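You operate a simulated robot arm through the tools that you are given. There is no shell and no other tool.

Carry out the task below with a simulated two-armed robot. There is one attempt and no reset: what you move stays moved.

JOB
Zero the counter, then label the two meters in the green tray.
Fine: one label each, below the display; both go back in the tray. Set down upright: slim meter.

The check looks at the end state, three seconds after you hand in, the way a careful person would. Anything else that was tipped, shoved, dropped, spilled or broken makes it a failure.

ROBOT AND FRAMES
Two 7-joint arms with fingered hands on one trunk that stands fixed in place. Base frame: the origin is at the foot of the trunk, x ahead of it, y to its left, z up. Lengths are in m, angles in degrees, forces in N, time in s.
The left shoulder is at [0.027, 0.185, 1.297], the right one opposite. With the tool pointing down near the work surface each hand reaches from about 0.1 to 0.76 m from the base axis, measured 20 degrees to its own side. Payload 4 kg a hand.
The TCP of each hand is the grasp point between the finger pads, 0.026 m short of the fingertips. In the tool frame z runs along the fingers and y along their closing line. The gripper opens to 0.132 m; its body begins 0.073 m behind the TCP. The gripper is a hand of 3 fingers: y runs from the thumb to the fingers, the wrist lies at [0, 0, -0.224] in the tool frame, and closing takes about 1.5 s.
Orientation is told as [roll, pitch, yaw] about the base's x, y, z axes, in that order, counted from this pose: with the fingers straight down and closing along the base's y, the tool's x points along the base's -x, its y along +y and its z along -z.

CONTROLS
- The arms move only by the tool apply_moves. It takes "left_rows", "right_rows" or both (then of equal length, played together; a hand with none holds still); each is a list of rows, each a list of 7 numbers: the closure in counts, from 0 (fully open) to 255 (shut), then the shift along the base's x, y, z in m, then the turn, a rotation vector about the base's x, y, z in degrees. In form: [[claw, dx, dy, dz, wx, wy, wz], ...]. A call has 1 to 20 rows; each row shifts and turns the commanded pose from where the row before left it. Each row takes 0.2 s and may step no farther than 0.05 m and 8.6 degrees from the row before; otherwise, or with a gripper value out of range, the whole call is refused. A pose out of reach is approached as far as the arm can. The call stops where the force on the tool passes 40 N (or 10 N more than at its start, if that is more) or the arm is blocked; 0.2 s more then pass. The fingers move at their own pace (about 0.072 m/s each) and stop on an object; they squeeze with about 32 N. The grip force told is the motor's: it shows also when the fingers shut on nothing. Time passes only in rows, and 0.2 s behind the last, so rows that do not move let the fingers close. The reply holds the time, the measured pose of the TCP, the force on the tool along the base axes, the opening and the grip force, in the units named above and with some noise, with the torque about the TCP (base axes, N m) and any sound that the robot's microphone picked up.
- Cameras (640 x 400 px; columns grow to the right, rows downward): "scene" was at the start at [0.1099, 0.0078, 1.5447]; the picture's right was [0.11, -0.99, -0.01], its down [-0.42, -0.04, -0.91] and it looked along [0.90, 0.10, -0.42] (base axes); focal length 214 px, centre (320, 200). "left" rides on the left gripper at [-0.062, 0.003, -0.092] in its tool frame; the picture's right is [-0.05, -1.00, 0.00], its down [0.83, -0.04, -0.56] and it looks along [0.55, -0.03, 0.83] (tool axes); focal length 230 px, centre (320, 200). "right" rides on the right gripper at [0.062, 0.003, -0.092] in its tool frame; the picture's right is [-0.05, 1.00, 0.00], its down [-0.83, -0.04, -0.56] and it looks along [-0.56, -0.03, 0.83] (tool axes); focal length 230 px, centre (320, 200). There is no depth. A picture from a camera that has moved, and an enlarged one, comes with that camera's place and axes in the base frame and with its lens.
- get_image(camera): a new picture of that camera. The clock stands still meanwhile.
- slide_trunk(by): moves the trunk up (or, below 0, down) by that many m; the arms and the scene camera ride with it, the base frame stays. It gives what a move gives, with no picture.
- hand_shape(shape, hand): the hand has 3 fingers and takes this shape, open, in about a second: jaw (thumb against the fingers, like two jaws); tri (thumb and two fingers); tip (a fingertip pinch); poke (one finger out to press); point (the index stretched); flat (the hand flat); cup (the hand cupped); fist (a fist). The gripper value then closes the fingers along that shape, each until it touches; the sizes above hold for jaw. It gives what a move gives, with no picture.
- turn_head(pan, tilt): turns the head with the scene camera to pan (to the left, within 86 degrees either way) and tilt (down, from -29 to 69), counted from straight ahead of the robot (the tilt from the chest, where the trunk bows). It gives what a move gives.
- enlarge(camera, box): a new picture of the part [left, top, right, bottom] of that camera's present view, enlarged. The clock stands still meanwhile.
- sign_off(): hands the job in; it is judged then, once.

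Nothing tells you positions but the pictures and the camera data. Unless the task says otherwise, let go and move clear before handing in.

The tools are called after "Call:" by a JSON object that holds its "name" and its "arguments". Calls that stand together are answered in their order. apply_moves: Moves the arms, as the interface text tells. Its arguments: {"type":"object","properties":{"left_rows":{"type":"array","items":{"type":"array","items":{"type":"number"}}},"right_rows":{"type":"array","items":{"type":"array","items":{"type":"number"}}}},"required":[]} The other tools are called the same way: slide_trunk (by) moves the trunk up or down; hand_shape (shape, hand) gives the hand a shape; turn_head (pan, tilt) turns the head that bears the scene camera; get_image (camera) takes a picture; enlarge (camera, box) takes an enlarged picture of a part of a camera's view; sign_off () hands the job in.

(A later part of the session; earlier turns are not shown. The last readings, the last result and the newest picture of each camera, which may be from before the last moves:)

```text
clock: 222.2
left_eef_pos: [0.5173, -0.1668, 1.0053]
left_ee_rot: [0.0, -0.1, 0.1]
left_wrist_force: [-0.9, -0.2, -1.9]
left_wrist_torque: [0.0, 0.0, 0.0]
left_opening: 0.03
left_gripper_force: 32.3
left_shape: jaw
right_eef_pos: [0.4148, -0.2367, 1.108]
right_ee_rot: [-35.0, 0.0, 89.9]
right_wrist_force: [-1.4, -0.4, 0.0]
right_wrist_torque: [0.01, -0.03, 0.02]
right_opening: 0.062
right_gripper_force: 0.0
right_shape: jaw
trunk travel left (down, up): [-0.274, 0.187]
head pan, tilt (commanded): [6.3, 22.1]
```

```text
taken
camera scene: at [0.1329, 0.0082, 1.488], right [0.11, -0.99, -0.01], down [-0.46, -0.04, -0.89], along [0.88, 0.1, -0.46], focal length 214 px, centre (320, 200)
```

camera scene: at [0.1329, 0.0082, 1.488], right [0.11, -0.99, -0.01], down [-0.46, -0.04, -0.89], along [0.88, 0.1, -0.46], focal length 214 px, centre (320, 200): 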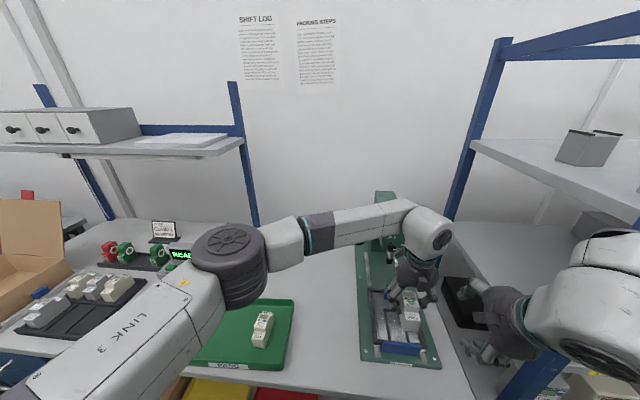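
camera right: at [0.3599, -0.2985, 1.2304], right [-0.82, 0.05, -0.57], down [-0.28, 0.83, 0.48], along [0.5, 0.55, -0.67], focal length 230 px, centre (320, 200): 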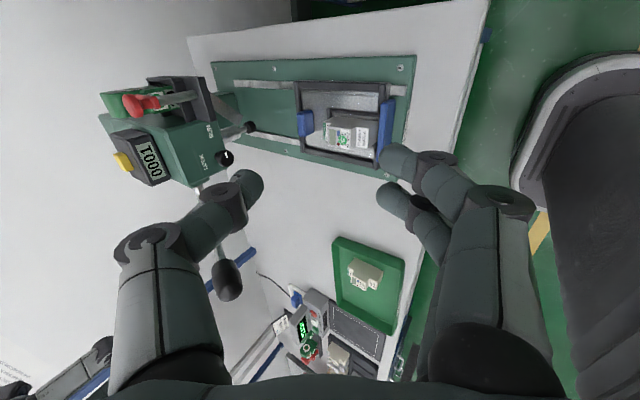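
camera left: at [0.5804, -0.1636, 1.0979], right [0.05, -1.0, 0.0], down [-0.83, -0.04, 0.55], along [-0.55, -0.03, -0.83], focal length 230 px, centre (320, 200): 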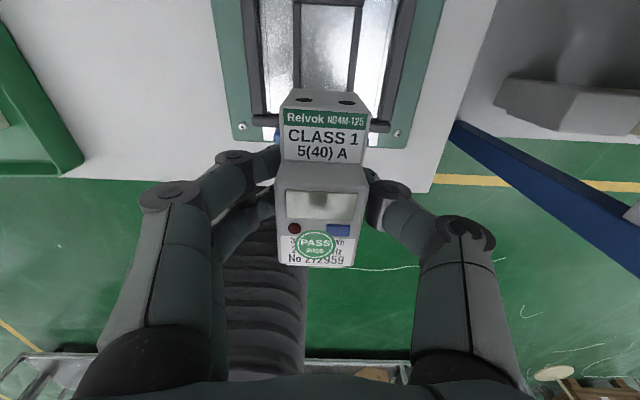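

Meter in hand. I'll raise the trunk back and carry it to its original spot in the tray.

Call:
{"name": "slide_trunk", "arguments": {"by": 0.05}}

Call:
{"name": "apply_moves", "arguments": {"left_rows": [[255, -0.02, 0.03, -0.01, 0, 0, 0], [255, -0.02, 0.04, -0.01, 0, 0, 0], [255, 0, 0.045, -0.01, 0, 0, 0], [255, 0, 0.045, -0.01, 0, 0, 0], [255, 0, 0.045, 0, 0, 0, 0], [255, 0, 0.045, 0, 0, 0, 0], [255, 0, 0.045, 0, 0, 0, 0], [255, 0, 0.045, 0, 0, 0, 0], [255, 0, 0.045, 0, 0, 0, 0], [255, 0.01, 0.045, 0, 0, 0, 0], [255, 0.01, 0.045, 0, 0, 0, 0], [255, 0.01, 0.045, 0, 0, 0, 0], [255, 0.01, 0.022, 0, 0, 0, 0]]}}

Call:
{"name": "get_image", "arguments": {"camera": "left"}}

Call:
{"name": "get_image", "arguments": {"camera": "scene"}}

```text
clock: 223.2
left_eef_pos: [0.5191, -0.1688, 1.0547]
left_ee_rot: [0.1, 0.1, -0.1]
left_wrist_force: [-0.5, -0.2, -1.2]
left_wrist_torque: [0.0, -0.02, -0.02]
left_opening: 0.03
left_gripper_force: 32.5
left_shape: jaw
right_eef_pos: [0.4144, -0.2384, 1.1571]
right_ee_rot: [-34.9, -0.1, 89.9]
right_wrist_force: [0.1, -0.1, 0.2]
right_wrist_torque: [-0.01, -0.01, 0.02]
right_opening: 0.0619
right_gripper_force: 0.1
right_shape: jaw
trunk travel left (down, up): [-0.324, 0.137]
head pan, tilt (commanded): [6.3, 22.1]
```

```text
clock: 226.0
left_eef_pos: [0.5185, 0.3732, 1.0139]
left_ee_rot: [0.0, 0.0, -0.2]
left_wrist_force: [0.5, -0.5, -1.5]
left_wrist_torque: [-0.01, 0.0, 0.05]
left_opening: 0.03
left_gripper_force: 32.1
left_shape: jaw
right_eef_pos: [0.4161, -0.2364, 1.1576]
right_ee_rot: [-34.9, 0.0, 90.1]
right_wrist_force: [0.7, 0.3, -0.5]
right_wrist_torque: [-0.02, 0.02, 0.0]
right_opening: 0.0622
right_gripper_force: 0.1
right_shape: jaw
trunk travel left (down, up): [-0.324, 0.137]
head pan, tilt (commanded): [6.3, 22.1]
```

```text
taken
camera left: at [0.5806, 0.3785, 1.1066], right [0.05, -1.0, 0.0], down [-0.83, -0.04, 0.56], along [-0.56, -0.03, -0.83], focal length 230 px, centre (320, 200)
```

left: 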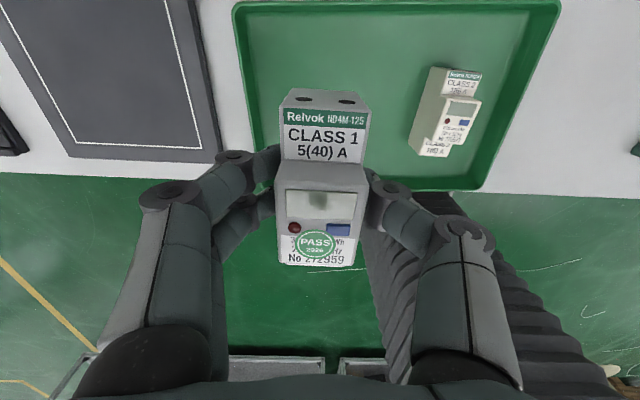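

```text
taken
camera scene: at [0.1107, 0.0081, 1.5438], right [0.11, -0.99, -0.01], down [-0.42, -0.04, -0.91], along [0.9, 0.1, -0.42], focal length 214 px, centre (320, 200)
```

scene: 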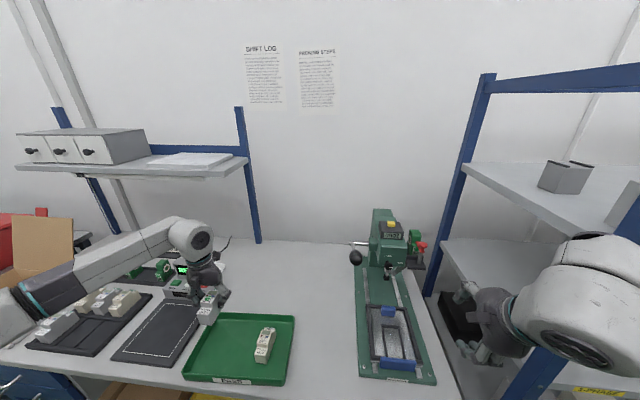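

Call:
{"name": "apply_moves", "arguments": {"left_rows": [[255, 0, 0, -0.04, 0, 0, 0], [255, 0, 0, -0.04, 0, 0, 0], [255, 0, 0, -0.04, 0, 0, 0], [255, 0, 0, -0.03, 0, 0, 0], [255, 0, 0, -0.008, 0, 0, 0], [255, 0, 0, -0.003, 0, 0, 0]]}}

Call:
{"name": "get_image", "arguments": {"camera": "left"}}

Call:
{"name": "enlarge", "arguments": {"camera": "scene", "box": [180, 290, 300, 390]}}

```text
clock: 227.4
left_eef_pos: [0.5184, 0.3741, 0.853]
left_ee_rot: [-0.1, 0.0, -0.1]
left_wrist_force: [-0.1, 0.2, -1.5]
left_wrist_torque: [0.01, 0.04, -0.01]
left_opening: 0.0299
left_gripper_force: 32.1
left_shape: jaw
right_eef_pos: [0.4158, -0.2371, 1.1571]
right_ee_rot: [-34.8, 0.0, 90.0]
right_wrist_force: [0.0, -0.2, -0.3]
right_wrist_torque: [-0.02, 0.03, -0.01]
right_opening: 0.0618
right_gripper_force: 0.0
right_shape: jaw
trunk travel left (down, up): [-0.324, 0.137]
head pan, tilt (commanded): [6.3, 22.1]
```

```text
taken
camera left: at [0.5806, 0.3771, 0.9457], right [0.05, -1.0, 0.0], down [-0.83, -0.04, 0.56], along [-0.55, -0.03, -0.83], focal length 230 px, centre (320, 200)
```

left: 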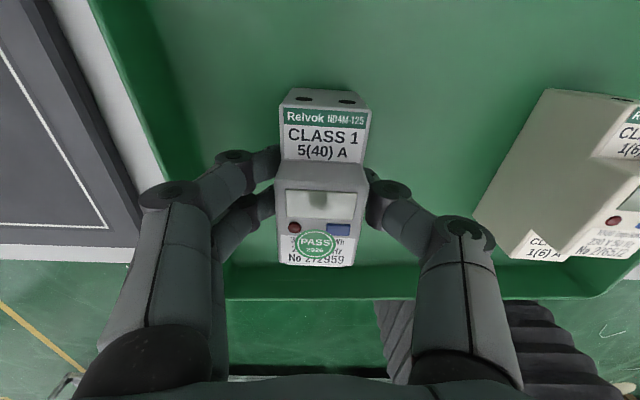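

```text
4.00 times, centred on (240, 340) of scene
camera zoom: at [0.1102, 0.008, 1.5439], right [0.11, -0.99, -0.01], down [-0.42, -0.04, -0.91], along [0.9, 0.1, -0.42], focal length 858 px, centre (640, -360)
```

zoom: 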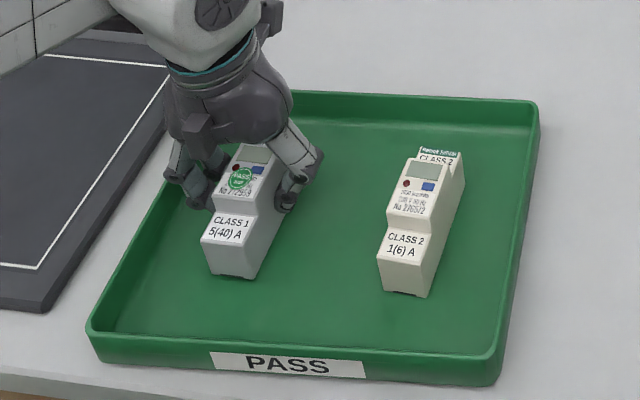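

Call:
{"name": "apply_moves", "arguments": {"left_rows": [[255, 0, 0, -0.002, 0, 0, 0], [255, 0, 0, -0.002, 0, 0, 0], [255, 0, 0, 0, 0, 0, 0]]}}

```text
clock: 228.2
left_eef_pos: [0.5166, 0.374, 0.8507]
left_ee_rot: [0.1, -0.1, -0.1]
left_wrist_force: [-0.7, -0.1, -1.2]
left_wrist_torque: [-0.01, -0.01, 0.02]
left_opening: 0.0299
left_gripper_force: 32.1
left_shape: jaw
right_eef_pos: [0.4155, -0.2359, 1.1574]
right_ee_rot: [-34.9, 0.0, 89.9]
right_wrist_force: [0.0, -0.1, 0.4]
right_wrist_torque: [-0.01, 0.0, 0.0]
right_opening: 0.0619
right_gripper_force: 0.0
right_shape: jaw
trunk travel left (down, up): [-0.324, 0.137]
head pan, tilt (commanded): [6.3, 22.1]
```

Call:
{"name": "apply_moves", "arguments": {"left_rows": [[255, 0, 0, -0.002, 0, 0, 0], [255, 0, 0, -0.0015, 0, 0, 0], [255, 0, 0, 0, 0, 0, 0]]}}

```text
clock: 229.0
left_eef_pos: [0.5176, 0.3722, 0.8461]
left_ee_rot: [0.0, -0.2, -0.2]
left_wrist_force: [-0.4, 0.7, 5.0]
left_wrist_torque: [0.02, 0.01, 0.02]
left_opening: 0.0301
left_gripper_force: 32.0
left_shape: jaw
right_eef_pos: [0.4154, -0.2368, 1.1582]
right_ee_rot: [-35.0, 0.1, 90.0]
right_wrist_force: [-0.2, 0.1, -0.9]
right_wrist_torque: [0.0, -0.04, 0.02]
right_opening: 0.062
right_gripper_force: 0.0
right_shape: jaw
trunk travel left (down, up): [-0.324, 0.137]
head pan, tilt (commanded): [6.3, 22.1]
```

Contact with the tray floor. I'll open gently and lift away.

Call:
{"name": "apply_moves", "arguments": {"left_rows": [[170, 0, 0, 0, 0, 0, 0], [110, 0, 0, 0, 0, 0, 0], [110, 0, 0, 0, 0, 0, 0], [110, 0, 0, 0, 0, 0, 0], [110, 0, 0, 0.03, 0, 0, 0], [110, 0, 0, 0.04, 0, 0, 0], [110, 0, 0, 0.04, 0, 0, 0], [110, 0, 0, 0.04, 0, 0, 0]]}}

Call:
{"name": "get_image", "arguments": {"camera": "left"}}

Call:
{"name": "enlarge", "arguments": {"camera": "scene", "box": [180, 290, 300, 390]}}

```text
clock: 230.8
left_eef_pos: [0.517, 0.3727, 0.9964]
left_ee_rot: [0.1, 0.0, -0.1]
left_wrist_force: [-1.1, -0.2, -0.1]
left_wrist_torque: [-0.01, -0.04, 0.0]
left_opening: 0.0743
left_gripper_force: 0.1
left_shape: jaw
right_eef_pos: [0.4154, -0.238, 1.1574]
right_ee_rot: [-35.1, 0.0, 90.0]
right_wrist_force: [0.0, -0.2, -0.2]
right_wrist_torque: [-0.03, 0.02, -0.04]
right_opening: 0.0621
right_gripper_force: 0.1
right_shape: jaw
trunk travel left (down, up): [-0.324, 0.137]
head pan, tilt (commanded): [6.3, 22.1]
```

```text
taken
camera left: at [0.5796, 0.3763, 1.0894], right [0.05, -1.0, 0.0], down [-0.83, -0.04, 0.56], along [-0.55, -0.03, -0.83], focal length 230 px, centre (320, 200)
```

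left: 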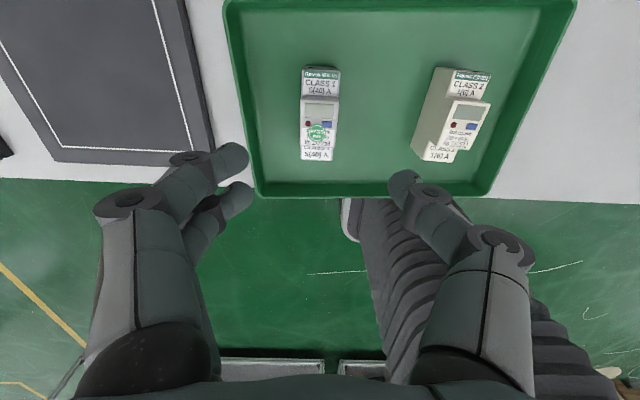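

```text
4.00 times, centred on (240, 340) of scene
camera zoom: at [0.1095, 0.0074, 1.5439], right [0.11, -0.99, -0.01], down [-0.42, -0.04, -0.91], along [0.9, 0.1, -0.42], focal length 858 px, centre (640, -360)
```

zoom: 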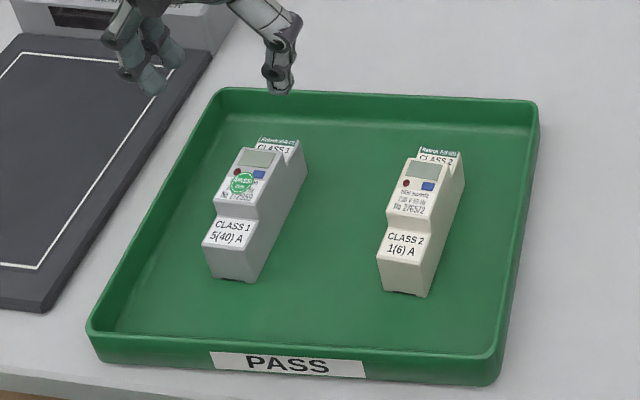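

The labelled grey meter stands upright in the tray at its old place. Next the cream meter: I'll move the left hand above it and measure.

Call:
{"name": "apply_moves", "arguments": {"left_rows": [[110, 0, -0.03, 0.03, 0, 0, 0], [110, 0, -0.035, 0.03, 0, 0, 0], [100, 0.003, -0.035, 0.02, 0, 0, 0], [100, 0.003, -0.037, 0, 0, 0, 0]]}}

Call:
{"name": "get_image", "arguments": {"camera": "left"}}

Call:
{"name": "enlarge", "arguments": {"camera": "left", "box": [270, 50, 370, 160]}}

```text
clock: 231.8
left_eef_pos: [0.5238, 0.2343, 1.0781]
left_ee_rot: [0.1, 0.0, 0.0]
left_wrist_force: [0.5, 0.1, 0.6]
left_wrist_torque: [0.03, 0.0, 0.03]
left_opening: 0.0799
left_gripper_force: 0.1
left_shape: jaw
right_eef_pos: [0.4166, -0.2377, 1.1569]
right_ee_rot: [-34.9, -0.1, 90.1]
right_wrist_force: [0.1, 0.4, 0.2]
right_wrist_torque: [0.03, -0.02, 0.03]
right_opening: 0.062
right_gripper_force: 0.1
right_shape: jaw
trunk travel left (down, up): [-0.324, 0.137]
head pan, tilt (commanded): [6.3, 22.1]
```

```text
taken
camera left: at [0.5859, 0.2387, 1.1694], right [0.05, -1.0, 0.0], down [-0.83, -0.04, 0.56], along [-0.56, -0.03, -0.83], focal length 230 px, centre (320, 200)
```

left: 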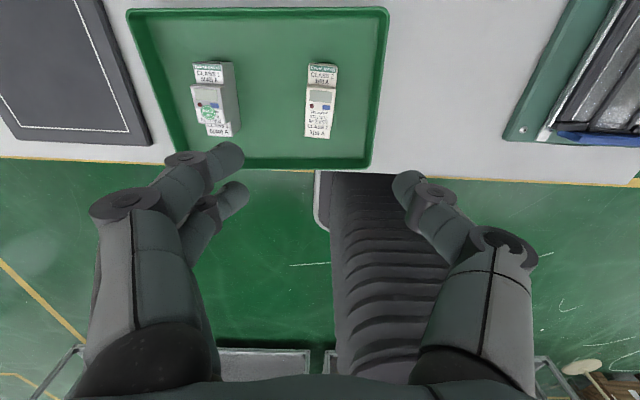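

```text
3.64 times, centred on (320, 105) of left
camera zoom: at [0.5859, 0.2387, 1.1694], right [0.05, -1.0, 0.0], down [-0.83, -0.04, 0.56], along [-0.56, -0.03, -0.83], focal length 837 px, centre (320, 546)
```

zoom: 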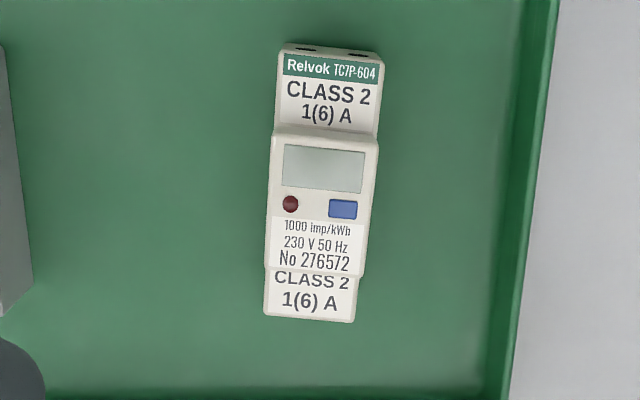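

The cream meter is at (0.5215,0.235), yawed about -1.7°. I'll match that yaw, descend and grip it.

Call:
{"name": "apply_moves", "arguments": {"left_rows": [[100, -0.0015, -0.0005, -0.04, 0, 0, -1.6], [100, 0, 0, -0.045, 0, 0, 0], [100, 0, 0, -0.045, 0, 0, 0], [100, 0, 0, -0.04, 0, 0, 0], [100, 0, 0, -0.03, 0, 0, 0], [100, 0, 0, -0.02, 0, 0, 0], [100, 0, 0, -0.01, 0, 0, 0]]}}

Call:
{"name": "get_image", "arguments": {"camera": "left"}}

Call:
{"name": "enlarge", "arguments": {"camera": "scene", "box": [180, 290, 300, 390]}}

```text
clock: 233.4
left_eef_pos: [0.5228, 0.2359, 0.8465]
left_ee_rot: [0.0, -0.1, -1.7]
left_wrist_force: [-0.6, -0.1, 0.1]
left_wrist_torque: [-0.02, 0.01, -0.03]
left_opening: 0.0799
left_gripper_force: 0.0
left_shape: jaw
right_eef_pos: [0.4155, -0.2376, 1.1571]
right_ee_rot: [-34.8, 0.1, 90.0]
right_wrist_force: [0.3, -0.1, 0.0]
right_wrist_torque: [0.0, 0.03, 0.01]
right_opening: 0.0619
right_gripper_force: 0.0
right_shape: jaw
trunk travel left (down, up): [-0.324, 0.137]
head pan, tilt (commanded): [6.3, 22.1]
```

```text
taken
camera left: at [0.5852, 0.2381, 0.9385], right [0.02, -1.0, 0.0], down [-0.83, -0.02, 0.56], along [-0.56, -0.01, -0.83], focal length 230 px, centre (320, 200)
```

left: 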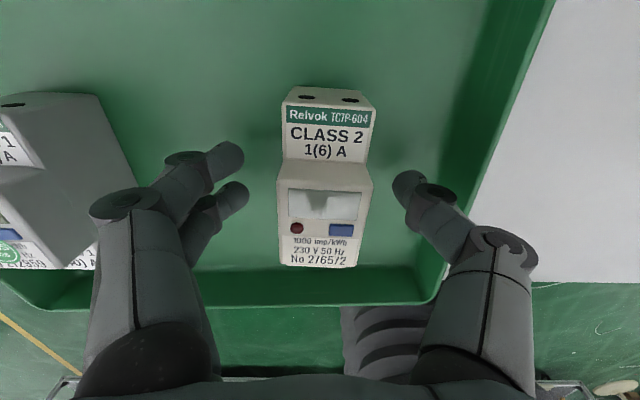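

```text
4.00 times, centred on (240, 340) of scene
camera zoom: at [0.1103, 0.0077, 1.5439], right [0.11, -0.99, -0.01], down [-0.42, -0.04, -0.91], along [0.9, 0.1, -0.42], focal length 858 px, centre (640, -360)
```

zoom: 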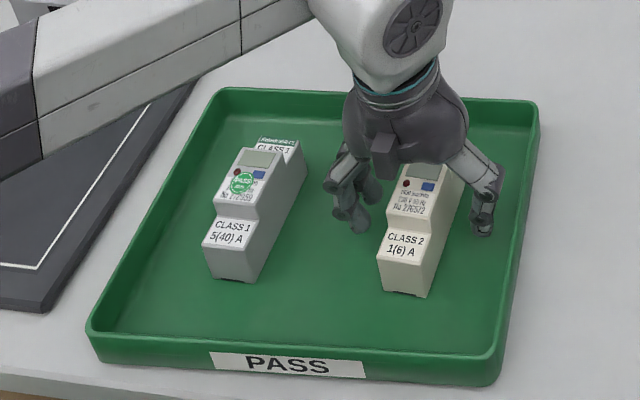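

Call:
{"name": "apply_moves", "arguments": {"left_rows": [[100, 0, 0, 0, 0, 0, -1.0], [180, 0, 0, 0, 0, 0, 0], [255, 0, 0, 0, 0, 0, 0], [255, 0, 0, 0, 0, 0, 0], [255, 0, 0, 0, 0, 0, 0], [255, 0, 0, 0, 0, 0, 0]]}}

Call:
{"name": "get_image", "arguments": {"camera": "left"}}

```text
clock: 234.8
left_eef_pos: [0.5228, 0.2368, 0.8469]
left_ee_rot: [-0.1, 0.0, -2.7]
left_wrist_force: [-0.6, 0.2, -0.4]
left_wrist_torque: [-0.02, 0.03, -0.05]
left_opening: 0.0298
left_gripper_force: 31.9
left_shape: jaw
right_eef_pos: [0.415, -0.2374, 1.1566]
right_ee_rot: [-34.9, 0.0, 90.0]
right_wrist_force: [0.0, -0.5, -0.1]
right_wrist_torque: [-0.01, 0.04, 0.0]
right_opening: 0.0621
right_gripper_force: 0.0
right_shape: jaw
trunk travel left (down, up): [-0.324, 0.137]
head pan, tilt (commanded): [6.3, 22.1]
```

```text
taken
camera left: at [0.5853, 0.2372, 0.9388], right [0.0, -1.0, 0.0], down [-0.83, 0.0, 0.56], along [-0.56, 0.0, -0.83], focal length 230 px, centre (320, 200)
```

left: 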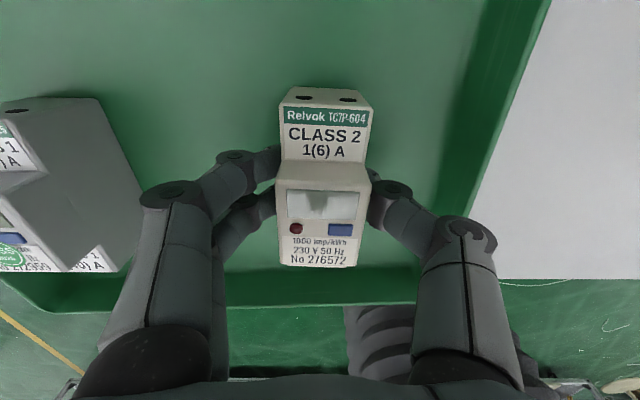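

Gripped. I'll lift it, square the yaw, and carry it over to the press.

Call:
{"name": "apply_moves", "arguments": {"left_rows": [[255, 0, 0, 0.015, 0, 0, 0], [255, 0, 0, 0.03, 0, 0, 0], [255, 0, 0, 0.04, 0, 0, 0], [255, -0.005, 0, 0.04, 0, 0, 0], [255, -0.015, -0.02, 0.035, 0, 0, 2.7], [255, -0.015, -0.035, 0.01, 0, 0, 0], [255, -0.01, -0.04, 0, 0, 0, 0], [255, 0, -0.042, 0, 0, 0, 0], [255, 0, -0.042, 0, 0, 0, 0], [255, 0, -0.042, 0, 0, 0, 0], [255, 0, -0.042, 0, 0, 0, 0], [255, 0, -0.042, 0, 0, 0, 0], [255, 0, -0.042, 0, 0, 0, 0], [255, 0, -0.042, 0, 0, 0, 0], [255, 0, -0.018, 0, 0, 0, 0]], "right_rows": [[135, 0, 0, 0.01, 0, 0, 0], [135, 0, 0, 0.01, 0, 0, 0], [135, 0, 0, 0.01, 0, 0, 0], [135, 0, 0, 0.01, 0, 0, 0], [135, 0, 0, 0, 0, 0, 0], [135, 0, 0, 0, 0, 0, 0], [135, 0, 0, 0, 0, 0, 0], [135, 0, 0, 0, 0, 0, 0], [135, 0, 0, 0, 0, 0, 0], [135, 0, 0, 0, 0, 0, 0], [135, 0, 0, 0, 0, 0, 0], [135, 0, 0, 0, 0, 0, 0], [135, 0, 0, 0, 0, 0, 0], [135, 0, 0, 0, 0, 0, 0], [135, 0, 0, 0, 0, 0, 0]]}}

Call:
{"name": "get_image", "arguments": {"camera": "left"}}

Call:
{"name": "get_image", "arguments": {"camera": "scene"}}

```text
clock: 238.0
left_eef_pos: [0.4778, -0.1722, 1.0171]
left_ee_rot: [0.0, 0.1, 0.0]
left_wrist_force: [-0.2, 0.3, -1.2]
left_wrist_torque: [0.03, -0.03, 0.03]
left_opening: 0.03
left_gripper_force: 32.2
left_shape: jaw
right_eef_pos: [0.4149, -0.2373, 1.1985]
right_ee_rot: [-34.9, 0.0, 90.0]
right_wrist_force: [0.7, -0.1, -0.2]
right_wrist_torque: [-0.02, 0.01, 0.0]
right_opening: 0.0619
right_gripper_force: 0.0
right_shape: jaw
trunk travel left (down, up): [-0.324, 0.137]
head pan, tilt (commanded): [6.3, 22.1]
```

```text
taken
camera left: at [0.5405, -0.1678, 1.1091], right [0.05, -1.0, 0.0], down [-0.83, -0.04, 0.56], along [-0.55, -0.03, -0.83], focal length 230 px, centre (320, 200)
```

left: 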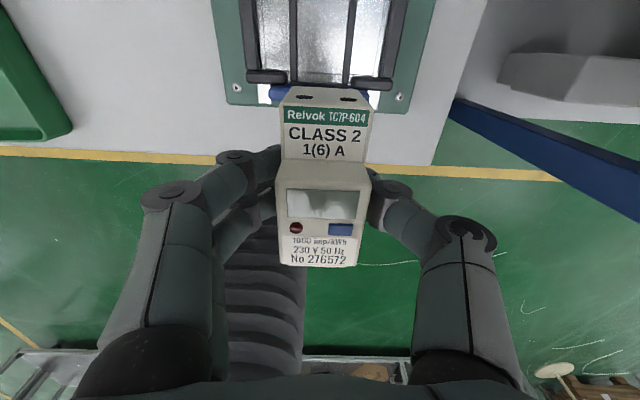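

```text
taken
camera scene: at [0.1102, 0.0074, 1.5439], right [0.11, -0.99, -0.01], down [-0.42, -0.04, -0.91], along [0.9, 0.1, -0.42], focal length 214 px, centre (320, 200)
```

scene: 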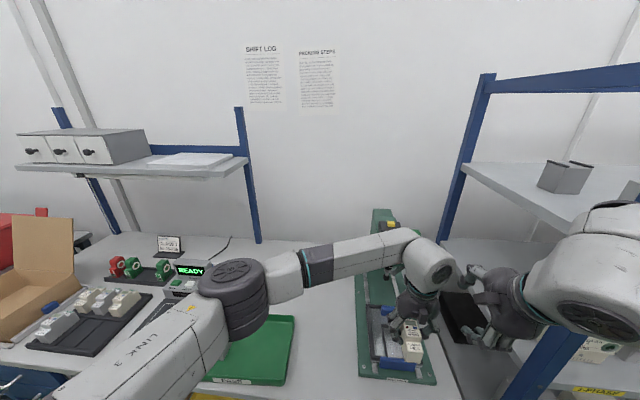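

Call:
{"name": "slide_trunk", "arguments": {"by": -0.05}}

Call:
{"name": "apply_moves", "arguments": {"left_rows": [[255, 0.03, 0.001, 0, 0, 0, 0], [255, 0.03, 0.001, 0, 0, 0, 0], [255, 0.024, 0, -0.005, 0, 0, 0], [255, 0, 0, -0.02, 0, 0, 0], [255, 0, 0, 0, 0, 0, 0]]}}

Call:
{"name": "get_image", "arguments": {"camera": "left"}}

Call:
{"name": "enlarge", "arguments": {"camera": "left", "box": [250, 30, 400, 170]}}

```text
clock: 238.9
left_eef_pos: [0.478, -0.1695, 0.967]
left_ee_rot: [0.0, -0.1, 0.0]
left_wrist_force: [0.0, -0.7, -1.2]
left_wrist_torque: [-0.01, 0.0, 0.02]
left_opening: 0.0299
left_gripper_force: 31.7
left_shape: jaw
right_eef_pos: [0.4141, -0.2368, 1.1468]
right_ee_rot: [-35.1, 0.0, 90.0]
right_wrist_force: [0.0, 0.5, -0.1]
right_wrist_torque: [-0.03, 0.01, 0.0]
right_opening: 0.0621
right_gripper_force: 0.1
right_shape: jaw
trunk travel left (down, up): [-0.274, 0.187]
head pan, tilt (commanded): [6.3, 22.1]
```

```text
clock: 240.1
left_eef_pos: [0.5561, -0.171, 0.945]
left_ee_rot: [0.1, -0.3, -0.3]
left_wrist_force: [-0.5, -0.5, -1.3]
left_wrist_torque: [-0.04, -0.02, 0.0]
left_opening: 0.0297
left_gripper_force: 31.7
left_shape: jaw
right_eef_pos: [0.4104, -0.2389, 1.1488]
right_ee_rot: [-35.2, -0.1, 89.9]
right_wrist_force: [-0.6, -0.3, 0.3]
right_wrist_torque: [0.02, -0.01, -0.01]
right_opening: 0.0621
right_gripper_force: 0.1
right_shape: jaw
trunk travel left (down, up): [-0.274, 0.187]
head pan, tilt (commanded): [6.3, 22.1]
```

```text
taken
camera left: at [0.619, -0.1681, 1.0372], right [0.05, -1.0, 0.0], down [-0.83, -0.04, 0.55], along [-0.55, -0.03, -0.83], focal length 230 px, centre (320, 200)
```

left: 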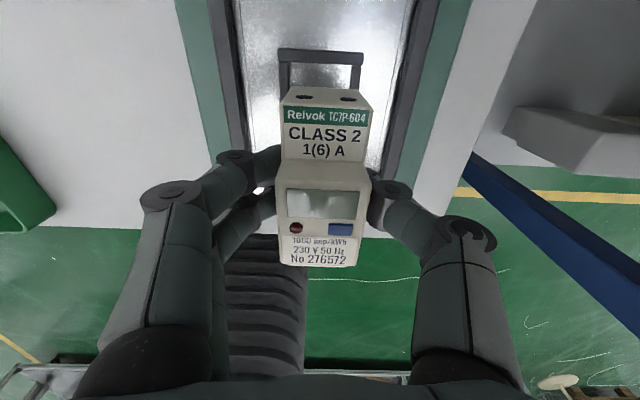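

```text
2.86 times, centred on (325, 100) of left
camera zoom: at [0.619, -0.1681, 1.0372], right [0.05, -1.0, 0.0], down [-0.83, -0.04, 0.55], along [-0.55, -0.03, -0.83], focal length 657 px, centre (306, 486)
```

zoom: 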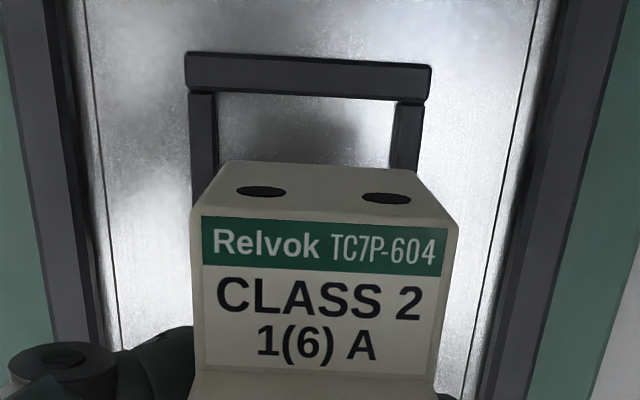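

Call:
{"name": "apply_moves", "arguments": {"left_rows": [[255, 0.0035, 0.0025, -0.015, 0, 0, 1.9], [255, 0, 0, -0.02, 0, 0, 0], [255, 0, 0, -0.01, 0, 0, 0], [255, 0, 0, 0, 0, 0, 0]]}}

Call:
{"name": "enlarge", "arguments": {"camera": "left", "box": [250, 30, 400, 170]}}

Call:
{"name": "enlarge", "arguments": {"camera": "scene", "box": [370, 290, 440, 360]}}

```text
clock: 241.1
left_eef_pos: [0.5653, -0.1653, 0.8968]
left_ee_rot: [-0.1, 0.1, 1.8]
left_wrist_force: [-0.6, 0.1, -1.0]
left_wrist_torque: [0.0, 0.05, -0.02]
left_opening: 0.0299
left_gripper_force: 31.8
left_shape: jaw
right_eef_pos: [0.416, -0.2386, 1.1459]
right_ee_rot: [-34.9, 0.0, 90.1]
right_wrist_force: [0.2, 0.3, 0.8]
right_wrist_torque: [-0.01, -0.01, 0.0]
right_opening: 0.0621
right_gripper_force: 0.0
right_shape: jaw
trunk travel left (down, up): [-0.274, 0.187]
head pan, tilt (commanded): [6.3, 22.1]
```

```text
2.86 times, centred on (325, 100) of left
camera zoom: at [0.6278, -0.1597, 0.9885], right [0.09, -1.0, 0.0], down [-0.83, -0.07, 0.56], along [-0.55, -0.05, -0.83], focal length 657 px, centre (306, 486)
```

zoom: 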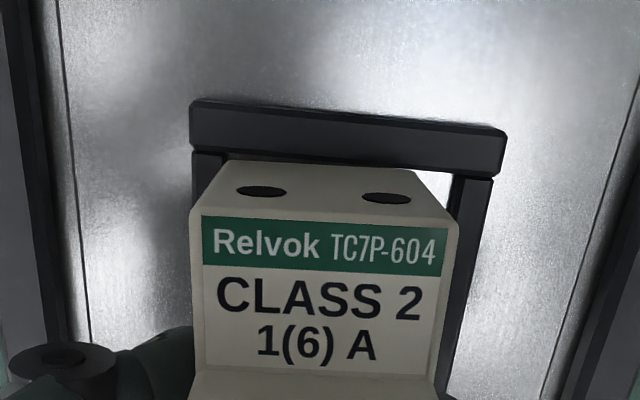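

```text
5.71 times, centred on (405, 325) of scene
camera zoom: at [0.1348, 0.0078, 1.4877], right [0.11, -0.99, -0.01], down [-0.46, -0.04, -0.89], along [0.88, 0.1, -0.46], focal length 1226 px, centre (-166, -514)
```

zoom: 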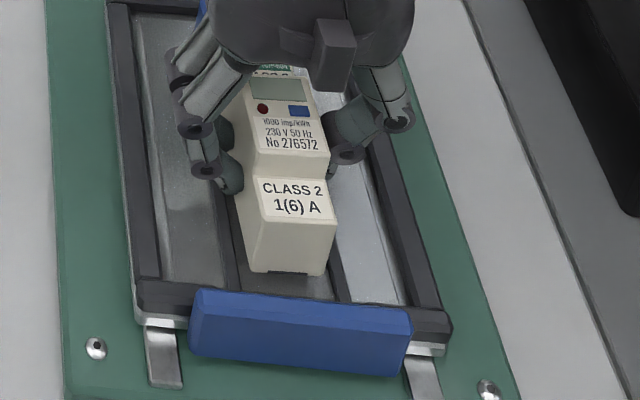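

Call:
{"name": "apply_moves", "arguments": {"left_rows": [[255, -0.005, -0.004, 0.002, 0, 0, 0], [255, 0, 0, 0, 0, 0, 0], [255, 0, 0, 0, 0, 0, 0]]}}

Call:
{"name": "enlarge", "arguments": {"camera": "left", "box": [250, 30, 400, 170]}}

Call:
{"name": "enlarge", "arguments": {"camera": "scene", "box": [370, 290, 440, 360]}}

```text
clock: 241.9
left_eef_pos: [0.5614, -0.17, 0.898]
left_ee_rot: [0.0, 0.0, 1.9]
left_wrist_force: [-0.4, 1.5, -1.5]
left_wrist_torque: [0.04, 0.02, -0.01]
left_opening: 0.0301
left_gripper_force: 32.1
left_shape: jaw
right_eef_pos: [0.4151, -0.2383, 1.1484]
right_ee_rot: [-34.9, 0.0, 90.0]
right_wrist_force: [0.7, 0.8, -0.4]
right_wrist_torque: [0.0, 0.01, -0.03]
right_opening: 0.062
right_gripper_force: 0.1
right_shape: jaw
trunk travel left (down, up): [-0.274, 0.187]
head pan, tilt (commanded): [6.3, 22.1]
```

```text
2.86 times, centred on (325, 100) of left
camera zoom: at [0.6221, -0.1643, 0.9909], right [0.09, -1.0, 0.0], down [-0.83, -0.07, 0.56], along [-0.55, -0.05, -0.83], focal length 657 px, centre (306, 486)
```

zoom: 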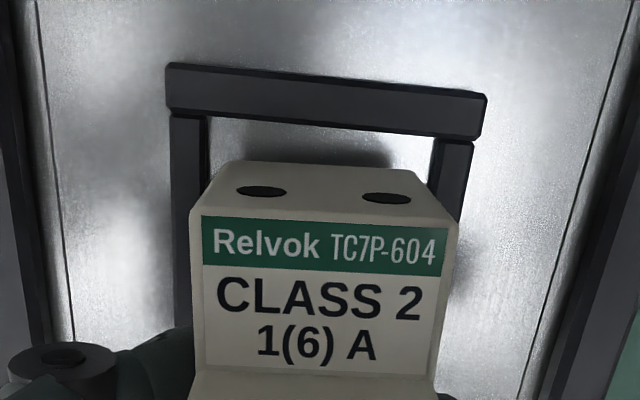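

```text
5.71 times, centred on (405, 325) of scene
camera zoom: at [0.134, 0.0076, 1.4878], right [0.11, -0.99, -0.01], down [-0.46, -0.04, -0.89], along [0.88, 0.1, -0.46], focal length 1226 px, centre (-166, -514)
```

zoom: 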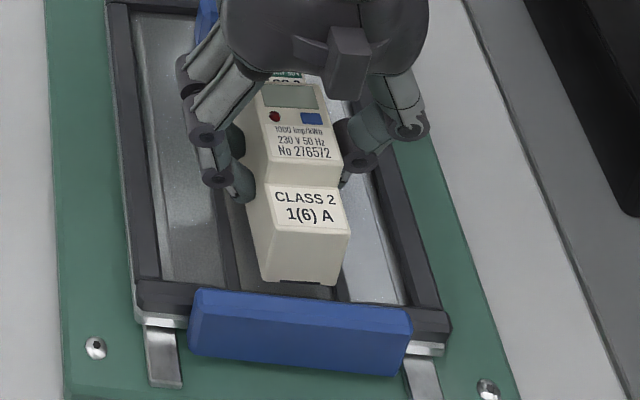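

Call:
{"name": "apply_moves", "arguments": {"left_rows": [[255, 0.0005, -0.001, -0.005, 0, 0, 0], [255, 0, 0, -0.004, 0, 0, 0], [255, 0, 0, -0.002, 0, 0, 0], [255, 0, 0, 0, 0, 0, 0]]}}

Call:
{"name": "enlarge", "arguments": {"camera": "left", "box": [250, 30, 400, 170]}}

```text
clock: 242.9
left_eef_pos: [0.5605, -0.1714, 0.8872]
left_ee_rot: [0.0, 0.1, 1.9]
left_wrist_force: [-0.1, 0.2, -1.2]
left_wrist_torque: [0.01, 0.03, 0.0]
left_opening: 0.03
left_gripper_force: 31.6
left_shape: jaw
right_eef_pos: [0.4154, -0.237, 1.1473]
right_ee_rot: [-35.0, 0.0, 90.1]
right_wrist_force: [-0.6, 0.8, 0.2]
right_wrist_torque: [-0.02, -0.02, 0.03]
right_opening: 0.0622
right_gripper_force: 0.0
right_shape: jaw
trunk travel left (down, up): [-0.274, 0.187]
head pan, tilt (commanded): [6.3, 22.1]
```

```text
2.86 times, centred on (325, 100) of left
camera zoom: at [0.6227, -0.1657, 0.9796], right [0.08, -1.0, 0.0], down [-0.83, -0.07, 0.56], along [-0.55, -0.05, -0.83], focal length 657 px, centre (306, 486)
```

zoom: 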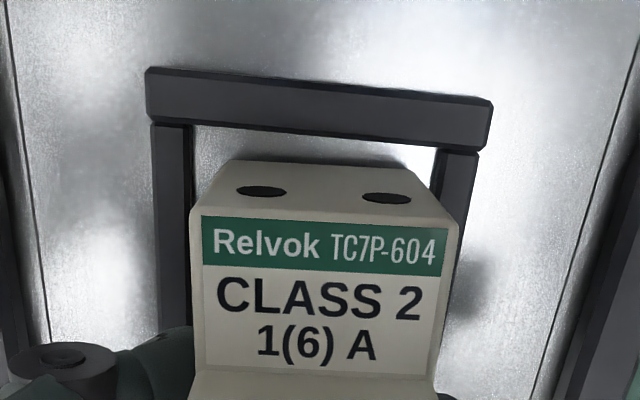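

Call:
{"name": "apply_moves", "arguments": {"left_rows": [[255, 0, 0, -0.002, 0, 0, 0], [255, 0, 0, -0.002, 0, 0, 0], [255, 0, 0, 0, 0, 0, 0]]}}

```text
clock: 243.7
left_eef_pos: [0.5608, -0.1711, 0.8836]
left_ee_rot: [0.0, 0.0, 1.9]
left_wrist_force: [0.5, 0.2, -2.1]
left_wrist_torque: [0.03, 0.01, -0.02]
left_opening: 0.0299
left_gripper_force: 31.9
left_shape: jaw
right_eef_pos: [0.4149, -0.2379, 1.1473]
right_ee_rot: [-35.0, 0.1, 90.1]
right_wrist_force: [0.6, -0.6, -0.5]
right_wrist_torque: [-0.01, -0.01, -0.04]
right_opening: 0.0623
right_gripper_force: 0.1
right_shape: jaw
trunk travel left (down, up): [-0.274, 0.187]
head pan, tilt (commanded): [6.3, 22.1]
```

Call:
{"name": "apply_moves", "arguments": {"left_rows": [[255, 0, 0, -0.002, 0, 0, 0], [255, 0, 0, -0.001, 0, 0, 0], [255, 0, 0, 0, 0, 0, 0]]}}

```text
clock: 244.5
left_eef_pos: [0.5604, -0.1717, 0.8825]
left_ee_rot: [-0.1, -0.2, 1.9]
left_wrist_force: [-0.6, 0.3, 15.0]
left_wrist_torque: [0.03, -0.01, 0.01]
left_opening: 0.0302
left_gripper_force: 32.0
left_shape: jaw
right_eef_pos: [0.4141, -0.2375, 1.1479]
right_ee_rot: [-35.0, 0.0, 90.0]
right_wrist_force: [-0.4, 0.5, -1.0]
right_wrist_torque: [0.0, 0.01, -0.02]
right_opening: 0.0614
right_gripper_force: 0.1
right_shape: jaw
trunk travel left (down, up): [-0.274, 0.187]
head pan, tilt (commanded): [6.3, 22.1]
```

The second meter rests on the nest floor. I'll open, lift off and check its position.

Call:
{"name": "apply_moves", "arguments": {"left_rows": [[255, 0, 0, 0.002, 0, 0, 0], [170, 0, 0, 0, 0, 0, 0], [110, 0, 0, 0, 0, 0, 0], [110, 0, 0, 0, 0, 0, 0], [110, 0, 0, 0, 0, 0, 0], [110, 0, 0, 0.03, 0, 0, -1.9], [110, 0, 0, 0.04, 0, 0, 0], [110, -0.01, 0, 0.04, 0, 0, 0], [110, -0.02, 0.005, 0.04, 0, 0, 0]]}}

Call:
{"name": "get_image", "arguments": {"camera": "left"}}

Call:
{"name": "enlarge", "arguments": {"camera": "left", "box": [250, 0, 410, 150]}}

Call:
{"name": "enlarge", "arguments": {"camera": "scene", "box": [370, 290, 440, 360]}}

```text
clock: 246.5
left_eef_pos: [0.5304, -0.1668, 1.0336]
left_ee_rot: [0.1, 0.0, 0.0]
left_wrist_force: [-0.8, 0.4, 0.2]
left_wrist_torque: [-0.02, -0.03, 0.01]
left_opening: 0.0746
left_gripper_force: 0.0
left_shape: jaw
right_eef_pos: [0.4144, -0.2359, 1.1489]
right_ee_rot: [-35.0, 0.0, 90.1]
right_wrist_force: [0.1, 0.3, -0.3]
right_wrist_torque: [-0.02, -0.03, -0.01]
right_opening: 0.0618
right_gripper_force: 0.1
right_shape: jaw
trunk travel left (down, up): [-0.274, 0.187]
head pan, tilt (commanded): [6.3, 22.1]
```

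```text
taken
camera left: at [0.5931, -0.1626, 1.1259], right [0.05, -1.0, 0.0], down [-0.83, -0.04, 0.55], along [-0.55, -0.03, -0.83], focal length 230 px, centre (320, 200)
```

left: 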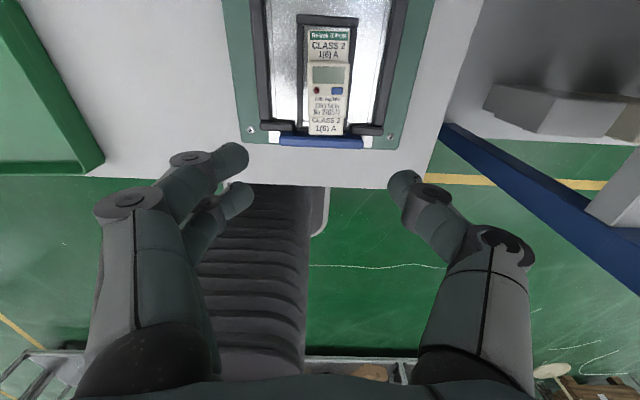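

```text
2.67 times, centred on (330, 75) of left
camera zoom: at [0.5931, -0.1626, 1.1259], right [0.05, -1.0, 0.0], down [-0.83, -0.04, 0.55], along [-0.55, -0.03, -0.83], focal length 614 px, centre (293, 533)
```

zoom: 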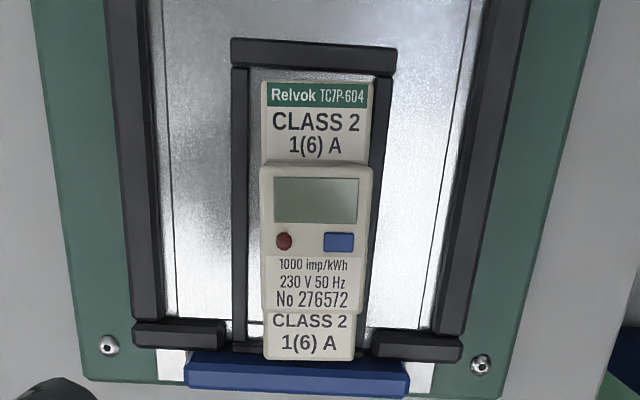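

```text
5.71 times, centred on (405, 325) of scene
camera zoom: at [0.133, 0.0085, 1.488], right [0.11, -0.99, -0.01], down [-0.46, -0.04, -0.89], along [0.88, 0.1, -0.46], focal length 1226 px, centre (-166, -514)
```

zoom: 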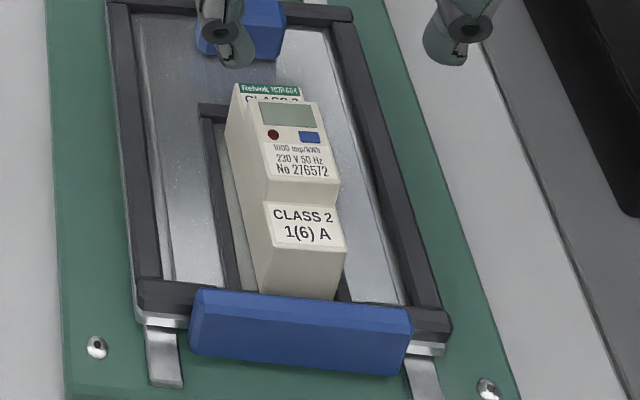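

The cream meter sits well in the nest. I'll raise the trunk, take the left hand round to the side-view pose, and close the right hand to push the handle.

Call:
{"name": "slide_trunk", "arguments": {"by": 0.05}}

Call:
{"name": "apply_moves", "arguments": {"left_rows": [[120, 0, 0, 0.045, 0, 0, 0], [120, 0, 0, 0.045, 0, 0, 0], [120, 0, 0, 0.045, 0, 0, 0], [120, 0, 0.01, 0.045, 0, 0, 0], [120, 0, 0.03, 0.035, 0, 0, 0], [120, 0, 0.045, 0.01, 0, 0, 0], [120, 0.005, 0.045, 0, 0, 0, 0], [120, 0.005, 0.045, 0, 0, 0, 0], [120, 0.01, 0.045, 0, 0, 0, 8.5], [120, 0.01, 0.045, 0, 0, 0, 8.5], [120, 0.01, 0.045, 0, 0, 0, 8.5], [120, 0, 0.01, 0, 0, 0, 8.5], [120, 0, 0, 0, 0, 0, 8.5], [120, 0, 0, 0, 0, 0, 8.5], [120, 0, 0, 0, 0, 0, 8.5], [120, 0, 0, 0, 0, 0, 8.5], [120, 0, 0, 0, 0, 0, 8.5], [120, 0, 0, 0, 0, 0, 8.5], [120, 0, 0, 0, 0, 0, 5]], "right_rows": [[135, 0, 0, 0, 0, 0, 0], [135, 0, 0, 0, 0, 0, 0], [135, 0, 0, 0, 0, 0, 0], [135, 0, 0, 0, 0, 0, 0], [135, 0, 0, 0, 0, 0, 0], [135, 0, 0, 0, 0, 0, 0], [180, -0.01, 0.01, -0.02, 0, 0, 0], [255, -0.01, 0.01, -0.03, 0, 0, 0], [255, 0, 0.015, -0.03, 0, 0, 0], [255, 0, 0.015, -0.03, 0, 0, 0], [255, 0, 0.015, -0.03, 0, 0, 0], [255, 0, 0.003, -0.03, 0, 0, 0], [255, 0, 0, -0.03, 0, 0, 0], [255, 0, 0, -0.03, 0, 0, 0], [255, 0, 0, -0.03, 0, 0, 0], [255, 0, 0, -0.02, 0, 0, 0], [255, 0, 0, 0, 0, 0, 0], [255, 0, 0, 0, 0, 0, 0], [255, 0, 0, 0, 0, 0, 0]]}}

Call:
{"name": "get_image", "arguments": {"camera": "right"}}

Call:
{"name": "get_image", "arguments": {"camera": "scene"}}

```text
clock: 247.4
left_eef_pos: [0.532, -0.1664, 1.0819]
left_ee_rot: [0.0, 0.1, 0.0]
left_wrist_force: [0.0, 0.5, -0.2]
left_wrist_torque: [-0.02, 0.0, -0.01]
left_opening: 0.0747
left_gripper_force: 0.0
left_shape: jaw
right_eef_pos: [0.4159, -0.2377, 1.1965]
right_ee_rot: [-34.9, -0.1, 90.0]
right_wrist_force: [0.3, -0.4, -0.6]
right_wrist_torque: [0.02, 0.03, 0.04]
right_opening: 0.0621
right_gripper_force: 0.0
right_shape: jaw
trunk travel left (down, up): [-0.324, 0.137]
head pan, tilt (commanded): [6.3, 22.1]
```

```text
clock: 251.4
left_eef_pos: [0.5705, 0.1547, 1.3077]
left_ee_rot: [0.0, 0.0, 90.1]
left_wrist_force: [0.2, -0.1, -0.1]
left_wrist_torque: [-0.03, 0.01, 0.0]
left_opening: 0.0701
left_gripper_force: 0.1
left_shape: jaw
right_eef_pos: [0.3948, -0.1696, 0.9166]
right_ee_rot: [-35.0, 0.0, 90.0]
right_wrist_force: [-0.1, 0.3, -0.1]
right_wrist_torque: [-0.05, -0.03, 0.0]
right_opening: 0.0001
right_gripper_force: 31.5
right_shape: jaw
trunk travel left (down, up): [-0.324, 0.137]
head pan, tilt (commanded): [6.3, 22.1]
```

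```text
taken
camera right: at [0.3401, -0.2321, 0.9915], right [-0.82, 0.05, -0.57], down [-0.28, 0.83, 0.48], along [0.5, 0.55, -0.67], focal length 230 px, centre (320, 200)
```

right: 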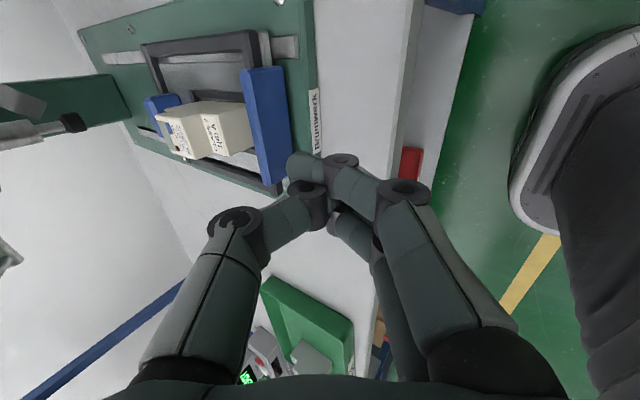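

```text
taken
camera scene: at [0.1101, 0.0078, 1.5439], right [0.11, -0.99, -0.01], down [-0.42, -0.04, -0.91], along [0.9, 0.1, -0.42], focal length 214 px, centre (320, 200)
```

scene: 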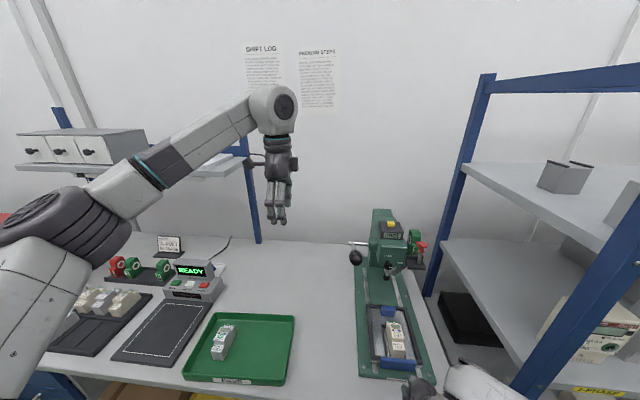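

Call:
{"name": "apply_moves", "arguments": {"left_rows": [[120, 0, 0, 0, -8, 0, 0], [120, 0, 0, 0, -8, 0, 0], [120, 0.02, 0, -0.03, -8, 0, 0], [120, 0.02, 0, -0.03, -6, 0, 0], [120, 0.02, 0, -0.035, 0, 0, 0], [120, 0.02, 0, -0.04, 0, 0, 0], [120, 0.02, -0.005, -0.04, 0, 0, 0], [120, 0.02, -0.005, -0.04, 0, 0, 0], [120, 0.02, 0, -0.03, 0, 0, 0]], "right_rows": [[255, 0, 0, -0.02, 0, 0, 0], [255, 0, 0, -0.02, 0, 0, 0], [255, 0.01, 0, -0.003, 0, 0, 0], [255, 0.01, 0, 0, 0, 0, 0], [255, 0.01, 0, 0, 0, 0, 0], [255, 0.01, 0, 0, 0, 0, 0], [255, 0.005, 0, 0, 0, 0, 0], [255, 0, 0, 0, 0, 0, 0], [255, 0, 0, 0, 0, 0, 0]]}}

Call:
{"name": "get_image", "arguments": {"camera": "right"}}

Call:
{"name": "get_image", "arguments": {"camera": "left"}}

```text
clock: 253.4
left_eef_pos: [0.7123, 0.1435, 1.0625]
left_ee_rot: [0.1, 29.9, 90.0]
left_wrist_force: [0.4, 0.6, 0.5]
left_wrist_torque: [0.0, 0.05, 0.01]
left_opening: 0.0706
left_gripper_force: 0.0
left_shape: jaw
right_eef_pos: [0.441, -0.1688, 0.8747]
right_ee_rot: [-34.9, 0.0, 89.9]
right_wrist_force: [0.8, -0.6, 0.3]
right_wrist_torque: [-0.02, -0.04, -0.01]
right_opening: 0.0
right_gripper_force: 31.9
right_shape: jaw
trunk travel left (down, up): [-0.324, 0.137]
head pan, tilt (commanded): [6.3, 22.1]
```

```text
taken
camera right: at [0.3864, -0.2315, 0.949], right [-0.82, 0.05, -0.57], down [-0.28, 0.83, 0.48], along [0.5, 0.56, -0.67], focal length 230 px, centre (320, 200)
```

right: 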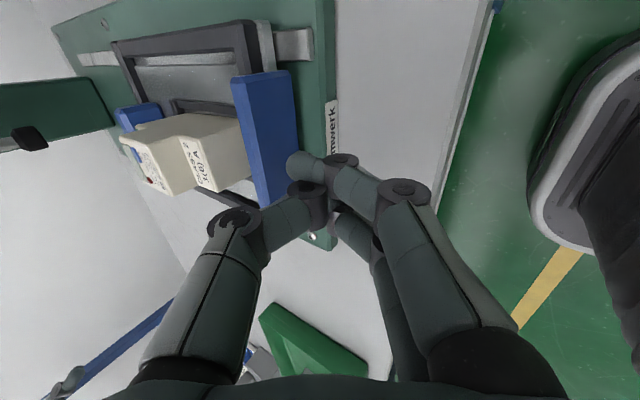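

```text
taken
camera left: at [0.7105, 0.2428, 1.1109], right [1.0, 0.05, -0.03], down [0.04, -0.44, 0.9], along [0.03, -0.9, -0.44], focal length 230 px, centre (320, 200)
```

left: 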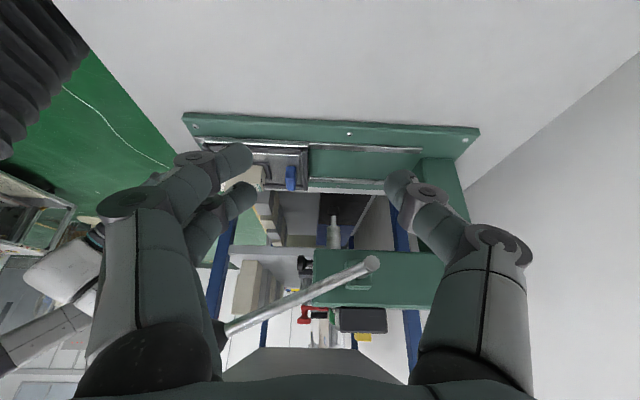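

Call:
{"name": "apply_moves", "arguments": {"right_rows": [[255, 0.008, 0, 0, 0, 0, 0], [255, 0.008, 0, 0, 0, 0, 0], [255, 0.008, 0, 0, 0, 0, 0], [255, 0.01, 0, 0, 0, 0, 0]]}}

Call:
{"name": "get_image", "arguments": {"camera": "right"}}

```text
clock: 254.4
left_eef_pos: [0.7115, 0.1437, 1.0635]
left_ee_rot: [0.0, 30.0, 90.0]
left_wrist_force: [0.3, 1.0, -0.9]
left_wrist_torque: [-0.02, -0.01, 0.02]
left_opening: 0.0702
left_gripper_force: 0.1
left_shape: jaw
right_eef_pos: [0.4732, -0.1691, 0.8748]
right_ee_rot: [-34.9, -0.1, 90.0]
right_wrist_force: [-0.3, 0.3, 0.8]
right_wrist_torque: [-0.01, -0.02, -0.01]
right_opening: 0.0002
right_gripper_force: 31.7
right_shape: jaw
trunk travel left (down, up): [-0.324, 0.137]
head pan, tilt (commanded): [6.3, 22.1]
```

```text
taken
camera right: at [0.4201, -0.2314, 0.9486], right [-0.82, 0.05, -0.57], down [-0.28, 0.83, 0.48], along [0.5, 0.55, -0.67], focal length 230 px, centre (320, 200)
```

right: 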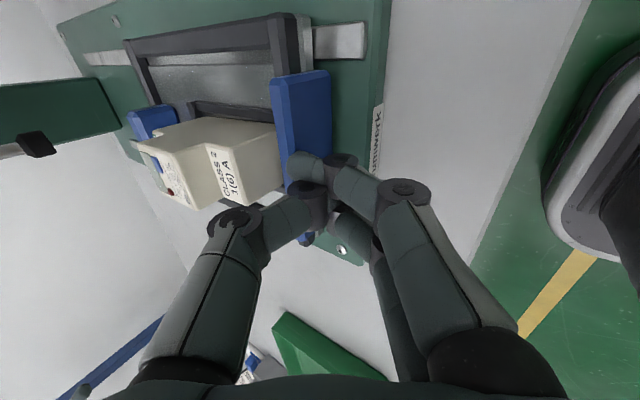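

Call:
{"name": "enlarge", "arguments": {"camera": "scene", "box": [360, 300, 460, 390]}}

```text
4.44 times, centred on (410, 345) of scene
camera zoom: at [0.1105, 0.0078, 1.5438], right [0.11, -0.99, -0.01], down [-0.42, -0.04, -0.91], along [0.9, 0.1, -0.42], focal length 953 px, centre (-80, -444)
```

zoom: 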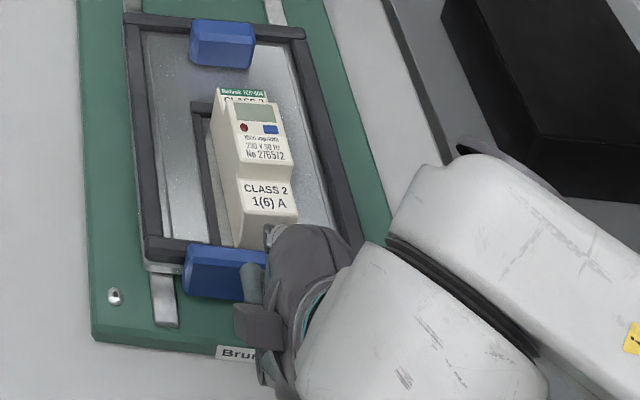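

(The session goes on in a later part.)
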